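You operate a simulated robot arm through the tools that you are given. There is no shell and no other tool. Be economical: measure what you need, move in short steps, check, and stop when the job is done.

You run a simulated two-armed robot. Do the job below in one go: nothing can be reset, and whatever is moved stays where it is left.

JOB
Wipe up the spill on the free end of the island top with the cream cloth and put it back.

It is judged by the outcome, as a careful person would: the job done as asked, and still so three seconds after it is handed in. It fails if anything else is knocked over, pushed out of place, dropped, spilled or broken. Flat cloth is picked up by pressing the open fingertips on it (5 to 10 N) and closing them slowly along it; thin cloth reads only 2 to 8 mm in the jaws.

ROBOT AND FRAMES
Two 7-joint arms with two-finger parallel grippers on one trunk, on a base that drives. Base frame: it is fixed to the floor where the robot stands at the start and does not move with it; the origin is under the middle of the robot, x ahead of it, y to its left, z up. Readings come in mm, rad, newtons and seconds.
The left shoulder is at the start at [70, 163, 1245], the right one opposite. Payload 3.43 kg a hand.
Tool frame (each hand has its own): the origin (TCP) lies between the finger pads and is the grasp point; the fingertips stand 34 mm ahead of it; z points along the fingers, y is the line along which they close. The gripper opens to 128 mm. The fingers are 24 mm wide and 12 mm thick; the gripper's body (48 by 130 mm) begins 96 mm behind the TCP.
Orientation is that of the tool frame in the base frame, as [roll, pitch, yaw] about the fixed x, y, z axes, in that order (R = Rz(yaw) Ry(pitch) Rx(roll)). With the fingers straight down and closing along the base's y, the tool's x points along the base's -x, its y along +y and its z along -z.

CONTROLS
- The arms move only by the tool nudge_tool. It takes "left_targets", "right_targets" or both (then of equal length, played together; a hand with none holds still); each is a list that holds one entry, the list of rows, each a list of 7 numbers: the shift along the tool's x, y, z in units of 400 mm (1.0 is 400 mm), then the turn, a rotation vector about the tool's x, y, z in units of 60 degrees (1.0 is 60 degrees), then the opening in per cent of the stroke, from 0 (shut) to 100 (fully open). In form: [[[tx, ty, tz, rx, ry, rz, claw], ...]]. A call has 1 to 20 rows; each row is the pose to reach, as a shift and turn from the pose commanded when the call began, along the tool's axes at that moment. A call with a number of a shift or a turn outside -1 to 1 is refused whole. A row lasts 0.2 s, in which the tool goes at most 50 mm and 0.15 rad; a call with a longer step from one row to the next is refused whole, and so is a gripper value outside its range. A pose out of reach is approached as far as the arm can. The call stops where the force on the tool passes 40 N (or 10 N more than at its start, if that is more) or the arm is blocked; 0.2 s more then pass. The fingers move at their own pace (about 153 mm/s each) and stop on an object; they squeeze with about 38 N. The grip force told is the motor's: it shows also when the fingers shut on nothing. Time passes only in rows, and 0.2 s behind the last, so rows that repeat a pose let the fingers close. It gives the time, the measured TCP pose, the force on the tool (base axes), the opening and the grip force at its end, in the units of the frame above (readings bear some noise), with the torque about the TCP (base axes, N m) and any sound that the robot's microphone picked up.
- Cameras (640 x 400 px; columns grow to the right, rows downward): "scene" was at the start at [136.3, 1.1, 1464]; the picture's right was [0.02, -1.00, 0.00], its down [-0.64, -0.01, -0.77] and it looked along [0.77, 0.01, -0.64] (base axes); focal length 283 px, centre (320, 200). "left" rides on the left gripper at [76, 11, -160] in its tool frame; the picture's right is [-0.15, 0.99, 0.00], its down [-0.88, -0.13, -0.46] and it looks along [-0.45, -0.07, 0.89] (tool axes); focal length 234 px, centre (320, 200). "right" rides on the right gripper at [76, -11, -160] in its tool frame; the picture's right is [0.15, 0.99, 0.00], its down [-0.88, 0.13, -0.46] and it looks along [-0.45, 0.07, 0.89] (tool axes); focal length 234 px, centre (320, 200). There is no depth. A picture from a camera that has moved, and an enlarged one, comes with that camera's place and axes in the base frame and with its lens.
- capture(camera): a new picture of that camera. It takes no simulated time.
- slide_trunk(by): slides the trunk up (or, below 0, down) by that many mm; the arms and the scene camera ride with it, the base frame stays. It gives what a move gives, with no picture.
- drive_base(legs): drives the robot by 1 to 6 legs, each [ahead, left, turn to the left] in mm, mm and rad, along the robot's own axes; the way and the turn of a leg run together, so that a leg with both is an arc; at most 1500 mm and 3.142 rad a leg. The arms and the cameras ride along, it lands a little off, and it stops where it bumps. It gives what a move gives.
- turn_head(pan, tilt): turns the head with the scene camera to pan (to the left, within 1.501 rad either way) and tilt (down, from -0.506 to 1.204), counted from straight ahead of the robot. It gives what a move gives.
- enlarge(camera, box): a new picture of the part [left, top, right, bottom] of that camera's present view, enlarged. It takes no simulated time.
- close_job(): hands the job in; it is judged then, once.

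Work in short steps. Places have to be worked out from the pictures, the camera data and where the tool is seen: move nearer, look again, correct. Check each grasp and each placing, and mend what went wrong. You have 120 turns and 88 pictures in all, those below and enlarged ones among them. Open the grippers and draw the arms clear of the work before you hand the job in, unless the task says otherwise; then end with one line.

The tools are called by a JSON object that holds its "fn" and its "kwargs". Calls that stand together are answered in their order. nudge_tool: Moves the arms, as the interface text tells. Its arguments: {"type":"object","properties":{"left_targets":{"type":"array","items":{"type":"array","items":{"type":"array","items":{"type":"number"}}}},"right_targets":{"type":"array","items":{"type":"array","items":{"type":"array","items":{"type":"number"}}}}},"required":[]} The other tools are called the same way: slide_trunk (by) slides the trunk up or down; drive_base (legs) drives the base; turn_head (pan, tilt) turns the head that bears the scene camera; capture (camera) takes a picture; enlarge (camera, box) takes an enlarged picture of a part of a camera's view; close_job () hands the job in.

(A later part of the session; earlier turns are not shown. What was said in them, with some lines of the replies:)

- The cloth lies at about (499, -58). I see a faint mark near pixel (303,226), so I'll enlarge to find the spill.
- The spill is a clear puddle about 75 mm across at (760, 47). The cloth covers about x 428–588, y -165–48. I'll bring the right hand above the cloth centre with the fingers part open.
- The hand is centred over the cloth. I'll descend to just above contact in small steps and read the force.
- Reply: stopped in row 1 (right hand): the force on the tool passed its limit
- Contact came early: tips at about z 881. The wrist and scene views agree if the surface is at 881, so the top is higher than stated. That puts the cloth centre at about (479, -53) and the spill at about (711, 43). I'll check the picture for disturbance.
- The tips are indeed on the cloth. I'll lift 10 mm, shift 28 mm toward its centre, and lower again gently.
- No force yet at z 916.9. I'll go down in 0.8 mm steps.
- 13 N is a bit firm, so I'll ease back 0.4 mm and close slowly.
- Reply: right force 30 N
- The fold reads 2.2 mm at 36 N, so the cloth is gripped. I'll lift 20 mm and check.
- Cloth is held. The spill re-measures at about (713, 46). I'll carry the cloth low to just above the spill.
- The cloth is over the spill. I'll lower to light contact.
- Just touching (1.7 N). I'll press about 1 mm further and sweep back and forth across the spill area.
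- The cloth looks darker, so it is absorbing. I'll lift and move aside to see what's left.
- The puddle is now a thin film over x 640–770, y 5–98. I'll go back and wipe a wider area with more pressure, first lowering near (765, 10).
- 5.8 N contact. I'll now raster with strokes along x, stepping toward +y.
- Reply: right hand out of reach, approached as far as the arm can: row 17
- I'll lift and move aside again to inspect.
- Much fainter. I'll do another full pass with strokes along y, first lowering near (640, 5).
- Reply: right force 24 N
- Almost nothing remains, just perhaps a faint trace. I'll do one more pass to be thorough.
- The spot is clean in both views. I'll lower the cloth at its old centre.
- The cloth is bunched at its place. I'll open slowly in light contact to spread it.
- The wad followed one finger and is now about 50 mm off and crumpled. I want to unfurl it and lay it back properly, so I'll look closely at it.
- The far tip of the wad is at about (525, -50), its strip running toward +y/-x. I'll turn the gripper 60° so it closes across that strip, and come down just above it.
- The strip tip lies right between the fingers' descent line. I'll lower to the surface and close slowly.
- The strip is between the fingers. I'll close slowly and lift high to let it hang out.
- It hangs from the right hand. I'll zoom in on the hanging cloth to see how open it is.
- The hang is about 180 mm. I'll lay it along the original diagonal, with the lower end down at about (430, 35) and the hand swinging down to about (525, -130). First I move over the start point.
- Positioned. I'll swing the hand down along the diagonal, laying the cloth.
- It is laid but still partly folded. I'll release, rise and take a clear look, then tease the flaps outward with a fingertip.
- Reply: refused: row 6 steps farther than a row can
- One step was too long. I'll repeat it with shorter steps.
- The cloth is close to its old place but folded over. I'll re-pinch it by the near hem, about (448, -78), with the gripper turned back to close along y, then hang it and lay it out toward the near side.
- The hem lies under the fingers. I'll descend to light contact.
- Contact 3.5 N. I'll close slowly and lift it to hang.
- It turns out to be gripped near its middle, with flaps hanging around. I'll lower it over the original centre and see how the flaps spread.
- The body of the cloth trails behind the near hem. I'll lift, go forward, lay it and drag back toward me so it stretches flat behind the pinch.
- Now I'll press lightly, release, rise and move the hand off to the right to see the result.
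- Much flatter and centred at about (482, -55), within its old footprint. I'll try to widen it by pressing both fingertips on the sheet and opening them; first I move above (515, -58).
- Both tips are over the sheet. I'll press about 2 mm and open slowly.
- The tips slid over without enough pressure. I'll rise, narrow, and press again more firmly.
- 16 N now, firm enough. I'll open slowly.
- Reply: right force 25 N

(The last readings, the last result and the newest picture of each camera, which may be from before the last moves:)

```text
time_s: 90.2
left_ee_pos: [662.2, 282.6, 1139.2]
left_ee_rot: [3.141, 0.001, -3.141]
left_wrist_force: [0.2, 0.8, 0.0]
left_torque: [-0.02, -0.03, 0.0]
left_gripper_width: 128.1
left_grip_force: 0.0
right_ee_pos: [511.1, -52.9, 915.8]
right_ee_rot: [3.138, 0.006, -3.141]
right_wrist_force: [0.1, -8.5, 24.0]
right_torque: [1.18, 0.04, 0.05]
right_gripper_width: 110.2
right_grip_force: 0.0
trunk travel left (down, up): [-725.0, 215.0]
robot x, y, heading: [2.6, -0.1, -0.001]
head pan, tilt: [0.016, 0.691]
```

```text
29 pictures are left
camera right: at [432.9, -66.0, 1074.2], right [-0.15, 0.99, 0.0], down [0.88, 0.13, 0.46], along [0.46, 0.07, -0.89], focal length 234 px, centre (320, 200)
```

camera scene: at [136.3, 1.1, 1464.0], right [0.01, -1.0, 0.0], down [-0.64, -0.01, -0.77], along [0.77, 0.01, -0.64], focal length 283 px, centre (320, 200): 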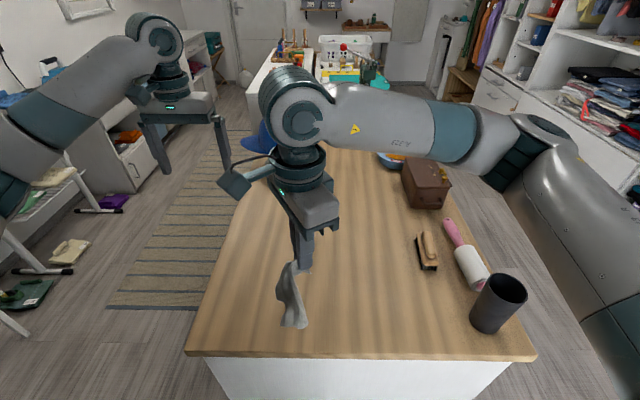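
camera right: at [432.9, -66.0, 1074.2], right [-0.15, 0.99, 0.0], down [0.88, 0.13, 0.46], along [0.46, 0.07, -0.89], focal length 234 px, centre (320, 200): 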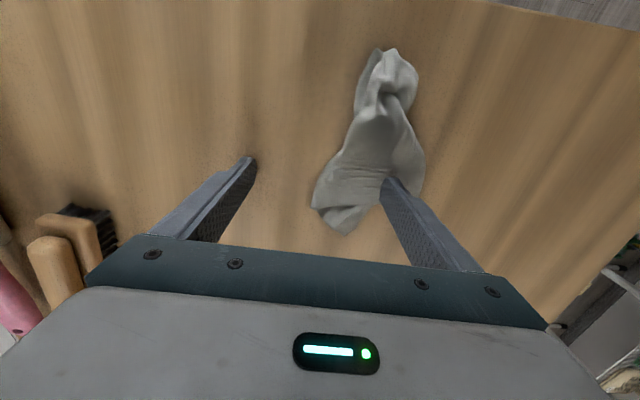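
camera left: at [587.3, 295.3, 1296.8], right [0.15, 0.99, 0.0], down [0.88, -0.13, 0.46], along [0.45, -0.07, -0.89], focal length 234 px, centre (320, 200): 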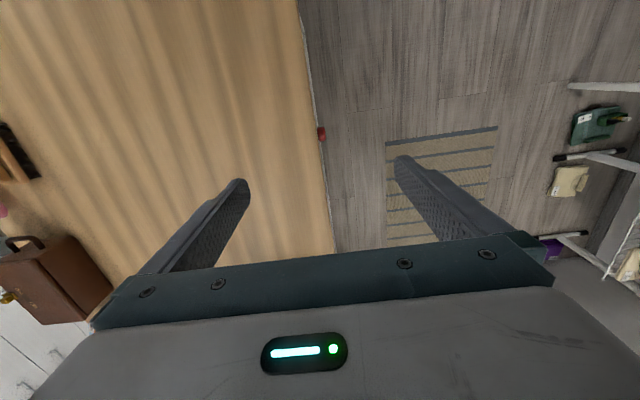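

Only the left finger caught, moving the cloth about 30 mm to +y. It's still pressing, so I'll drag it back -y, then rise and look.

{"fn": "nudge_tool", "kwargs": {"right_targets": [[[0, 0, -0.001, 0, 0, 0, 86], [0, -0.025, -0.001, 0, 0, 0, 86], [0, -0.05, -0.001, 0, 0, 0, 86], [0, -0.075, -0.001, 0, 0, 0, 86], [0, -0.075, -0.05, 0, 0, 0, 86], [0, -0.075, -0.15, 0, 0, 0, 86], [0, -0.1, -0.25, 0, 0, 0, 86], [0, -0.17, -0.33, 0, 0, 0, 86], [0, -0.26, -0.38, 0, 0, 0, 86], [0, -0.36, -0.4, 0, 0, 0, 86], [0, -0.46, -0.4, 0, 0, 0, 86], [0, -0.46, -0.4, 0, 0, 0, 86]]]}}

{"fn": "enlarge", "kwargs": {"camera": "scene", "box": [260, 230, 420, 340]}}

```text
time_s: 92.8
left_ee_pos: [663.0, 284.5, 1137.4]
left_ee_rot: [-3.139, -0.001, -3.141]
left_wrist_force: [-0.2, 0.3, -0.1]
left_torque: [-0.04, -0.01, 0.02]
left_gripper_width: 128.0
left_grip_force: 0.1
right_ee_pos: [509.9, -237.2, 1077.8]
right_ee_rot: [3.139, 0.004, 3.14]
right_wrist_force: [-0.3, 1.3, -0.6]
right_torque: [-0.03, -0.03, 0.01]
right_gripper_width: 110.3
right_grip_force: 0.1
trunk travel left (down, up): [-725.0, 215.0]
robot x, y, heading: [-0.5, 0.6, 0.002]
head pan, tilt: [0.016, 0.691]
```

```text
3.64 times, centred on (340, 285) of scene
camera zoom: at [136.8, 2.2, 1463.9], right [0.02, -1.0, 0.0], down [-0.64, -0.01, -0.77], along [0.77, 0.01, -0.64], focal length 1028 px, centre (247, -109)
```

zoom: 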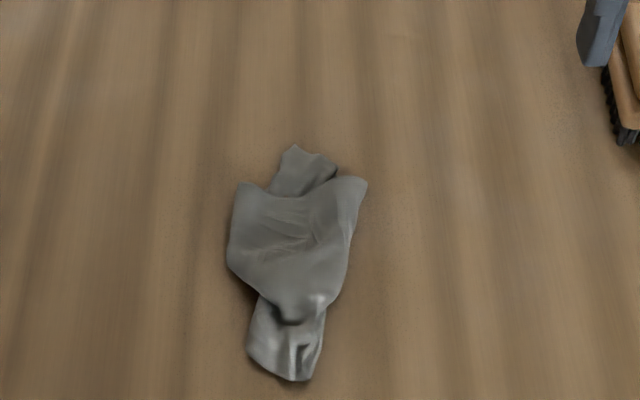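

The cloth lies flat-ish at about (482, -25), 28 mm off in y. I'll press closed fingertips on its middle and drag it back.

{"fn": "nudge_tool", "kwargs": {"right_targets": [[[0.01, 0.1, 0, 0, 0, 0, 40], [0.02, 0.2, 0, 0, 0, 0, 10], [0.03, 0.3, 0, 0, 0, 0, 10], [0.04, 0.4, 0.02, 0, 0, 0, 10], [0.045, 0.48, 0.08, 0, 0, 0, 10], [0.045, 0.53, 0.16, 0, 0, 0, 10], [0.045, 0.53, 0.25, 0, 0, 0, 10], [0.045, 0.53, 0.34, 0, 0, 0, 10], [0.045, 0.53, 0.385, 0, 0, 0, 10], [0.045, 0.53, 0.396, 0, 0, 0, 10], [0.045, 0.53, 0.4, 0, 0, 0, 10], [0.045, 0.53, 0.4, 0, 0, 0, 10]]]}}

```text
time_s: 95.4
left_ee_pos: [661.8, 282.9, 1139.0]
left_ee_rot: [3.142, 0.0, 3.142]
left_wrist_force: [-0.9, -0.5, -0.1]
left_torque: [-0.04, 0.02, 0.01]
left_gripper_width: 127.8
left_grip_force: 0.0
right_ee_pos: [492.5, -25.3, 916.4]
right_ee_rot: [3.139, 0.006, -3.142]
right_wrist_force: [0.2, -0.8, 15.3]
right_torque: [0.12, 0.12, -0.02]
right_gripper_width: 12.5
right_grip_force: 0.0
trunk travel left (down, up): [-725.0, 215.0]
robot x, y, heading: [1.6, 0.7, -0.005]
head pan, tilt: [0.016, 0.691]
```

Pressing at 15 N. I'll drag 32 mm to -y, then rise and clear.

{"fn": "nudge_tool", "kwargs": {"right_targets": [[[0, -0.02, 0, 0, 0, 0, 10], [0, -0.04, 0, 0, 0, 0, 10], [0, -0.06, 0, 0, 0, 0, 10], [0, -0.08, 0, 0, 0, 0, 10], [0, -0.08, -0.02, 0, 0, 0, 10], [0, -0.08, -0.1, 0, 0, 0, 10], [0, -0.08, -0.2, 0, 0, 0, 10], [0, -0.12, -0.3, 0, 0, 0, 10], [0, -0.2, -0.36, 0, 0, 0, 10], [0, -0.29, -0.4, 0, 0, 0, 10], [0, -0.39, -0.42, 0, 0, 0, 10], [0, -0.49, -0.42, 0, 0, 0, 10], [0, -0.49, -0.42, 0, 0, 0, 10]]]}}

{"fn": "enlarge", "kwargs": {"camera": "scene", "box": [260, 230, 420, 340]}}

```text
time_s: 98.2
left_ee_pos: [662.8, 284.4, 1135.3]
left_ee_rot: [-3.14, -0.001, -3.139]
left_wrist_force: [1.0, 0.2, 0.0]
left_torque: [-0.03, 0.0, 0.01]
left_gripper_width: 128.3
left_grip_force: 0.1
right_ee_pos: [495.5, -221.1, 1083.4]
right_ee_rot: [3.141, 0.004, -3.14]
right_wrist_force: [0.3, 0.8, -0.4]
right_torque: [0.0, 0.02, 0.02]
right_gripper_width: 13.0
right_grip_force: 0.1
trunk travel left (down, up): [-725.0, 215.0]
robot x, y, heading: [0.9, -3.8, 0.005]
head pan, tilt: [0.016, 0.691]
```

```text
3.64 times, centred on (340, 285) of scene
camera zoom: at [136.9, 2.3, 1463.9], right [0.02, -1.0, 0.0], down [-0.64, -0.01, -0.77], along [0.77, 0.01, -0.64], focal length 1028 px, centre (247, -109)
```

zoom: 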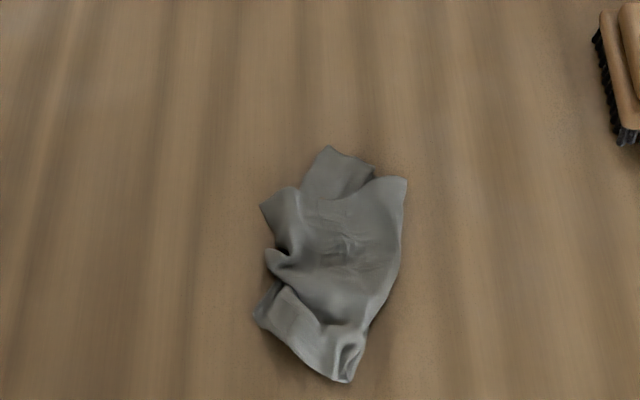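

The sideways drag also opened it up; it's now about flat and centred near (477, -46). I'll do the same outward drag on the near-left corner, about (450, -12), to widen it further.

{"fn": "nudge_tool", "kwargs": {"right_targets": [[[0.02, 0.1, 0, 0, 0, 0, 10], [0.04, 0.2, 0, 0, 0, 0, 10], [0.06, 0.3, 0, 0, 0, 0, 10], [0.08, 0.4, 0.02, 0, 0, 0, 10], [0.1, 0.48, 0.08, 0, 0, 0, 10], [0.105, 0.515, 0.18, 0, 0, 0, 10], [0.105, 0.515, 0.28, 0, 0, 0, 10], [0.105, 0.515, 0.36, 0, 0, 0, 10], [0.105, 0.515, 0.4, 0, 0, 0, 10], [0.105, 0.515, 0.416, 0, 0, 0, 10], [0.105, 0.515, 0.42, 0, 0, 0, 10], [0.11, 0.54, 0.42, 0, 0, 0, 10], [0.115, 0.565, 0.42, 0, 0, 0, 10], [0.12, 0.59, 0.42, 0, 0, 0, 10], [0.125, 0.615, 0.42, 0, 0, 0, 10], [0.125, 0.615, 0.38, 0, 0, 0, 10], [0.125, 0.615, 0.28, 0, 0, 0, 10]]]}}

{"fn": "capture", "kwargs": {"camera": "right"}}

```text
time_s: 101.8
left_ee_pos: [663.9, 284.5, 1137.2]
left_ee_rot: [-3.141, -0.001, -3.139]
left_wrist_force: [-1.4, 0.0, 0.0]
left_torque: [0.0, 0.01, -0.01]
left_gripper_width: 128.0
left_grip_force: 0.0
right_ee_pos: [442.6, 26.5, 968.4]
right_ee_rot: [3.141, 0.003, 3.141]
right_wrist_force: [0.0, 0.3, -0.1]
right_torque: [0.0, 0.0, 0.02]
right_gripper_width: 12.5
right_grip_force: 0.0
trunk travel left (down, up): [-725.0, 215.0]
robot x, y, heading: [-2.8, 0.2, -0.002]
head pan, tilt: [0.016, 0.691]
```

```text
26 pictures are left
camera right: at [365.6, 13.4, 1126.7], right [-0.15, 0.99, 0.0], down [0.88, 0.13, 0.46], along [0.45, 0.07, -0.89], focal length 234 px, centre (320, 200)
```

right: 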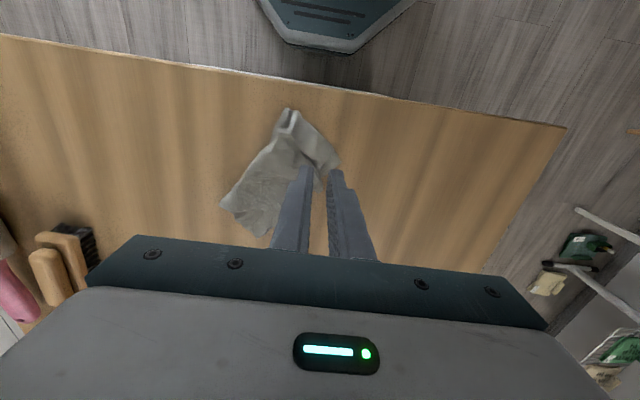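

That corner came out further. I'll rise and withdraw to the right to inspect.

{"fn": "nudge_tool", "kwargs": {"right_targets": [[[0, 0, -0.1, 0, 0, 0, 20], [0, 0, -0.2, 0, 0, 0, 30], [0, -0.08, -0.28, 0, 0, 0, 40], [-0.04, -0.18, -0.32, 0, 0, 0, 50], [-0.08, -0.28, -0.36, 0, 0, 0, 60], [-0.12, -0.37, -0.4, 0, 0, 0, 70], [-0.18, -0.45, -0.44, 0, 0, 0, 80], [-0.24, -0.52, -0.48, 0, 0, 0, 90], [-0.3, -0.56, -0.5, 0, 0, 0, 100], [-0.32, -0.58, -0.5, 0, 0, 0, 100], [-0.32, -0.58, -0.5, 0, 0, 0, 100]]]}}

{"fn": "capture", "kwargs": {"camera": "scene"}}

{"fn": "enlarge", "kwargs": {"camera": "scene", "box": [260, 230, 420, 340]}}

{"fn": "enlarge", "kwargs": {"camera": "scene", "box": [220, 160, 420, 285]}}

```text
time_s: 104.2
left_ee_pos: [663.2, 283.3, 1136.1]
left_ee_rot: [3.142, 0.0, 3.141]
left_wrist_force: [0.1, 0.4, -0.4]
left_torque: [-0.02, 0.01, 0.01]
left_gripper_width: 128.0
left_grip_force: 0.0
right_ee_pos: [571.9, -206.3, 1171.9]
right_ee_rot: [3.139, 0.005, -3.139]
right_wrist_force: [0.5, -0.3, -0.4]
right_torque: [-0.01, -0.04, 0.0]
right_gripper_width: 128.3
right_grip_force: 0.1
trunk travel left (down, up): [-725.0, 215.0]
robot x, y, heading: [-2.0, -0.4, -0.003]
head pan, tilt: [0.016, 0.691]
```

```text
25 pictures are left
camera scene: at [136.1, 1.0, 1464.0], right [0.01, -1.0, 0.0], down [-0.64, -0.01, -0.77], along [0.77, 0.01, -0.64], focal length 283 px, centre (320, 200)
```

scene: 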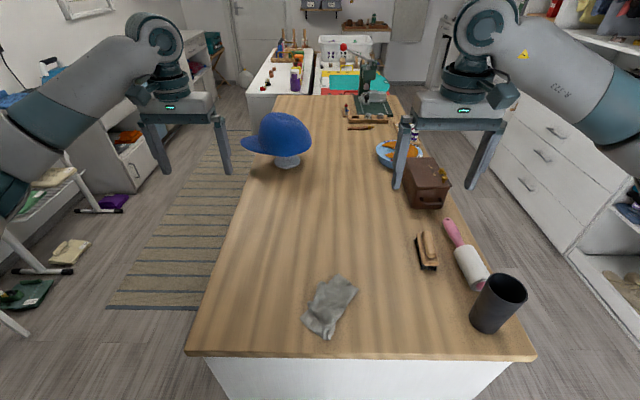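

```text
3.64 times, centred on (340, 285) of scene
camera zoom: at [136.1, 1.0, 1464.0], right [0.01, -1.0, 0.0], down [-0.64, -0.01, -0.77], along [0.77, 0.01, -0.64], focal length 1028 px, centre (247, -109)
```

zoom: 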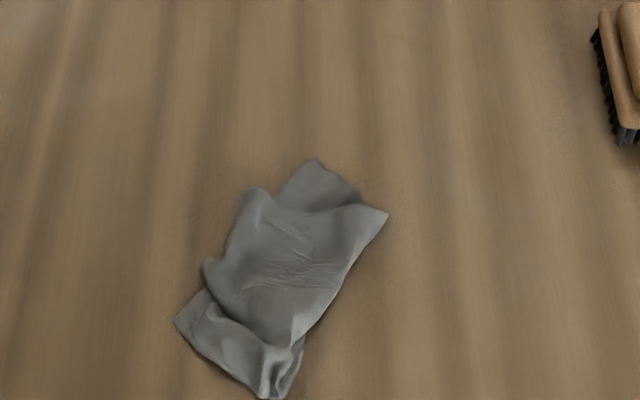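

```text
3.20 times, centred on (320, 222) of scene
camera zoom: at [136.1, 1.0, 1464.0], right [0.01, -1.0, 0.0], down [-0.64, -0.01, -0.77], along [0.77, 0.01, -0.64], focal length 904 px, centre (320, 128)
```

zoom: 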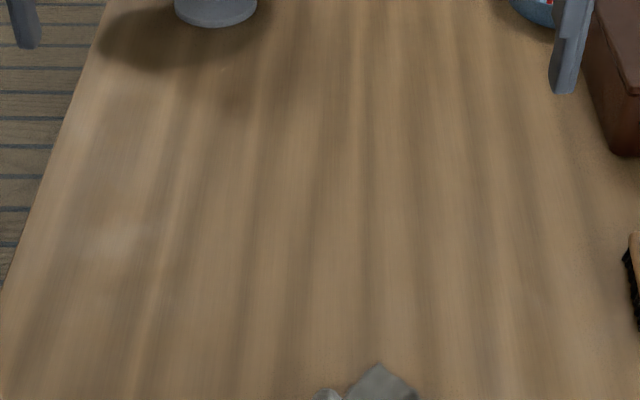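

The spill area is clean. The cloth centre is at about (467, -18), so I'll drag its far-right corner from (498, -60) outward to -y to recentre and spread it.

{"fn": "nudge_tool", "kwargs": {"right_targets": [[[0.04, 0.08, 0.03, 0, 0, 0, 50], [0.08, 0.16, 0.06, 0, 0, 0, 10], [0.12, 0.24, 0.12, 0, 0, 0, 10], [0.16, 0.32, 0.18, 0, 0, 0, 10], [0.18, 0.3675, 0.26, 0, 0, 0, 10], [0.18, 0.3675, 0.36, 0, 0, 0, 10], [0.18, 0.3675, 0.46, 0, 0, 0, 10], [0.18, 0.3675, 0.55, 0, 0, 0, 10], [0.18, 0.3675, 0.61, 0, 0, 0, 10], [0.18, 0.3675, 0.635, 0, 0, 0, 10], [0.18, 0.3675, 0.64, 0, 0, 0, 10], [0.173, 0.3375, 0.64, 0, 0, 0, 10], [0.166, 0.3075, 0.64, 0, 0, 0, 10], [0.159, 0.2775, 0.64, 0, 0, 0, 10], [0.152, 0.2475, 0.64, 0, 0, 0, 10], [0.145, 0.2175, 0.64, 0, 0, 0, 10], [0.145, 0.2175, 0.6, 0, 0, 0, 10], [0.145, 0.2175, 0.5, 0, 0, 0, 10]]]}}

{"fn": "nudge_tool", "kwargs": {"right_targets": [[[0, 0, -0.1, 0, 0, 0, 20], [0, -0.04, -0.2, 0, 0, 0, 40], [-0.04, -0.1, -0.3, 0, 0, 0, 60], [-0.08, -0.16, -0.38, 0, 0, 0, 80], [-0.12, -0.2, -0.46, 0, 0, 0, 100], [-0.14, -0.22, -0.5, 0, 0, 0, 100], [-0.14, -0.22, -0.5, 0, 0, 0, 100]]]}}

{"fn": "enlarge", "kwargs": {"camera": "scene", "box": [260, 230, 420, 340]}}

```text
time_s: 108.0
left_ee_pos: [662.3, 285.5, 1137.8]
left_ee_rot: [-3.14, 0.0, 3.142]
left_wrist_force: [-0.4, -0.4, 0.0]
left_torque: [0.02, -0.02, 0.01]
left_gripper_width: 127.9
left_grip_force: 0.0
right_ee_pos: [514.6, -121.3, 966.0]
right_ee_rot: [3.141, 0.004, -3.141]
right_wrist_force: [-1.2, -0.2, -0.3]
right_torque: [-0.02, 0.0, -0.03]
right_gripper_width: 12.8
right_grip_force: 0.1
trunk travel left (down, up): [-725.0, 215.0]
robot x, y, heading: [-0.4, -4.3, 0.005]
head pan, tilt: [0.016, 0.691]
```

```text
time_s: 109.6
left_ee_pos: [663.3, 283.5, 1137.2]
left_ee_rot: [-3.141, -0.004, -3.141]
left_wrist_force: [0.0, -1.0, -0.3]
left_torque: [0.0, 0.01, 0.01]
left_gripper_width: 127.9
left_grip_force: 0.0
right_ee_pos: [569.5, -205.0, 1168.3]
right_ee_rot: [3.138, 0.004, -3.141]
right_wrist_force: [-0.7, 0.4, -0.3]
right_torque: [-0.01, -0.01, -0.01]
right_gripper_width: 127.9
right_grip_force: 0.0
trunk travel left (down, up): [-725.0, 215.0]
robot x, y, heading: [2.9, -2.8, -0.0]
head pan, tilt: [0.016, 0.691]
```

```text
3.64 times, centred on (340, 285) of scene
camera zoom: at [136.4, 0.9, 1464.0], right [0.01, -1.0, 0.0], down [-0.64, -0.01, -0.77], along [0.77, 0.01, -0.64], focal length 1028 px, centre (247, -109)
```

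zoom: 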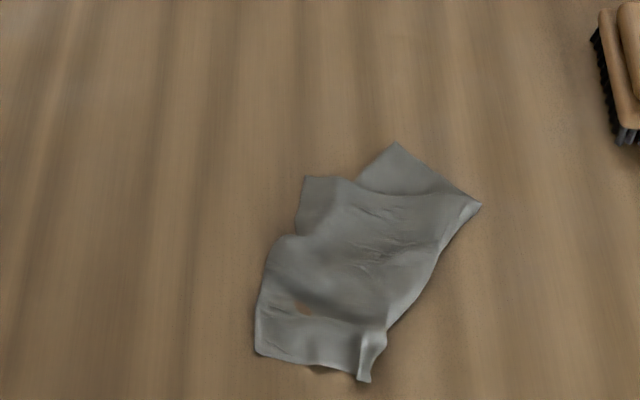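

The cloth now lies nearly flat, centred near (477, -65), on its original spot. The spill is gone, nothing else looks moved, and both hands are open and clear.

{"fn": "close_job", "kwargs": {}}

```text
The job is handed in.
```

The spill is wiped up and the cream cloth is back on its original spot, within about 15 mm. It lies nearly flat but with a few folds, rather than fully spread as it was at the start.
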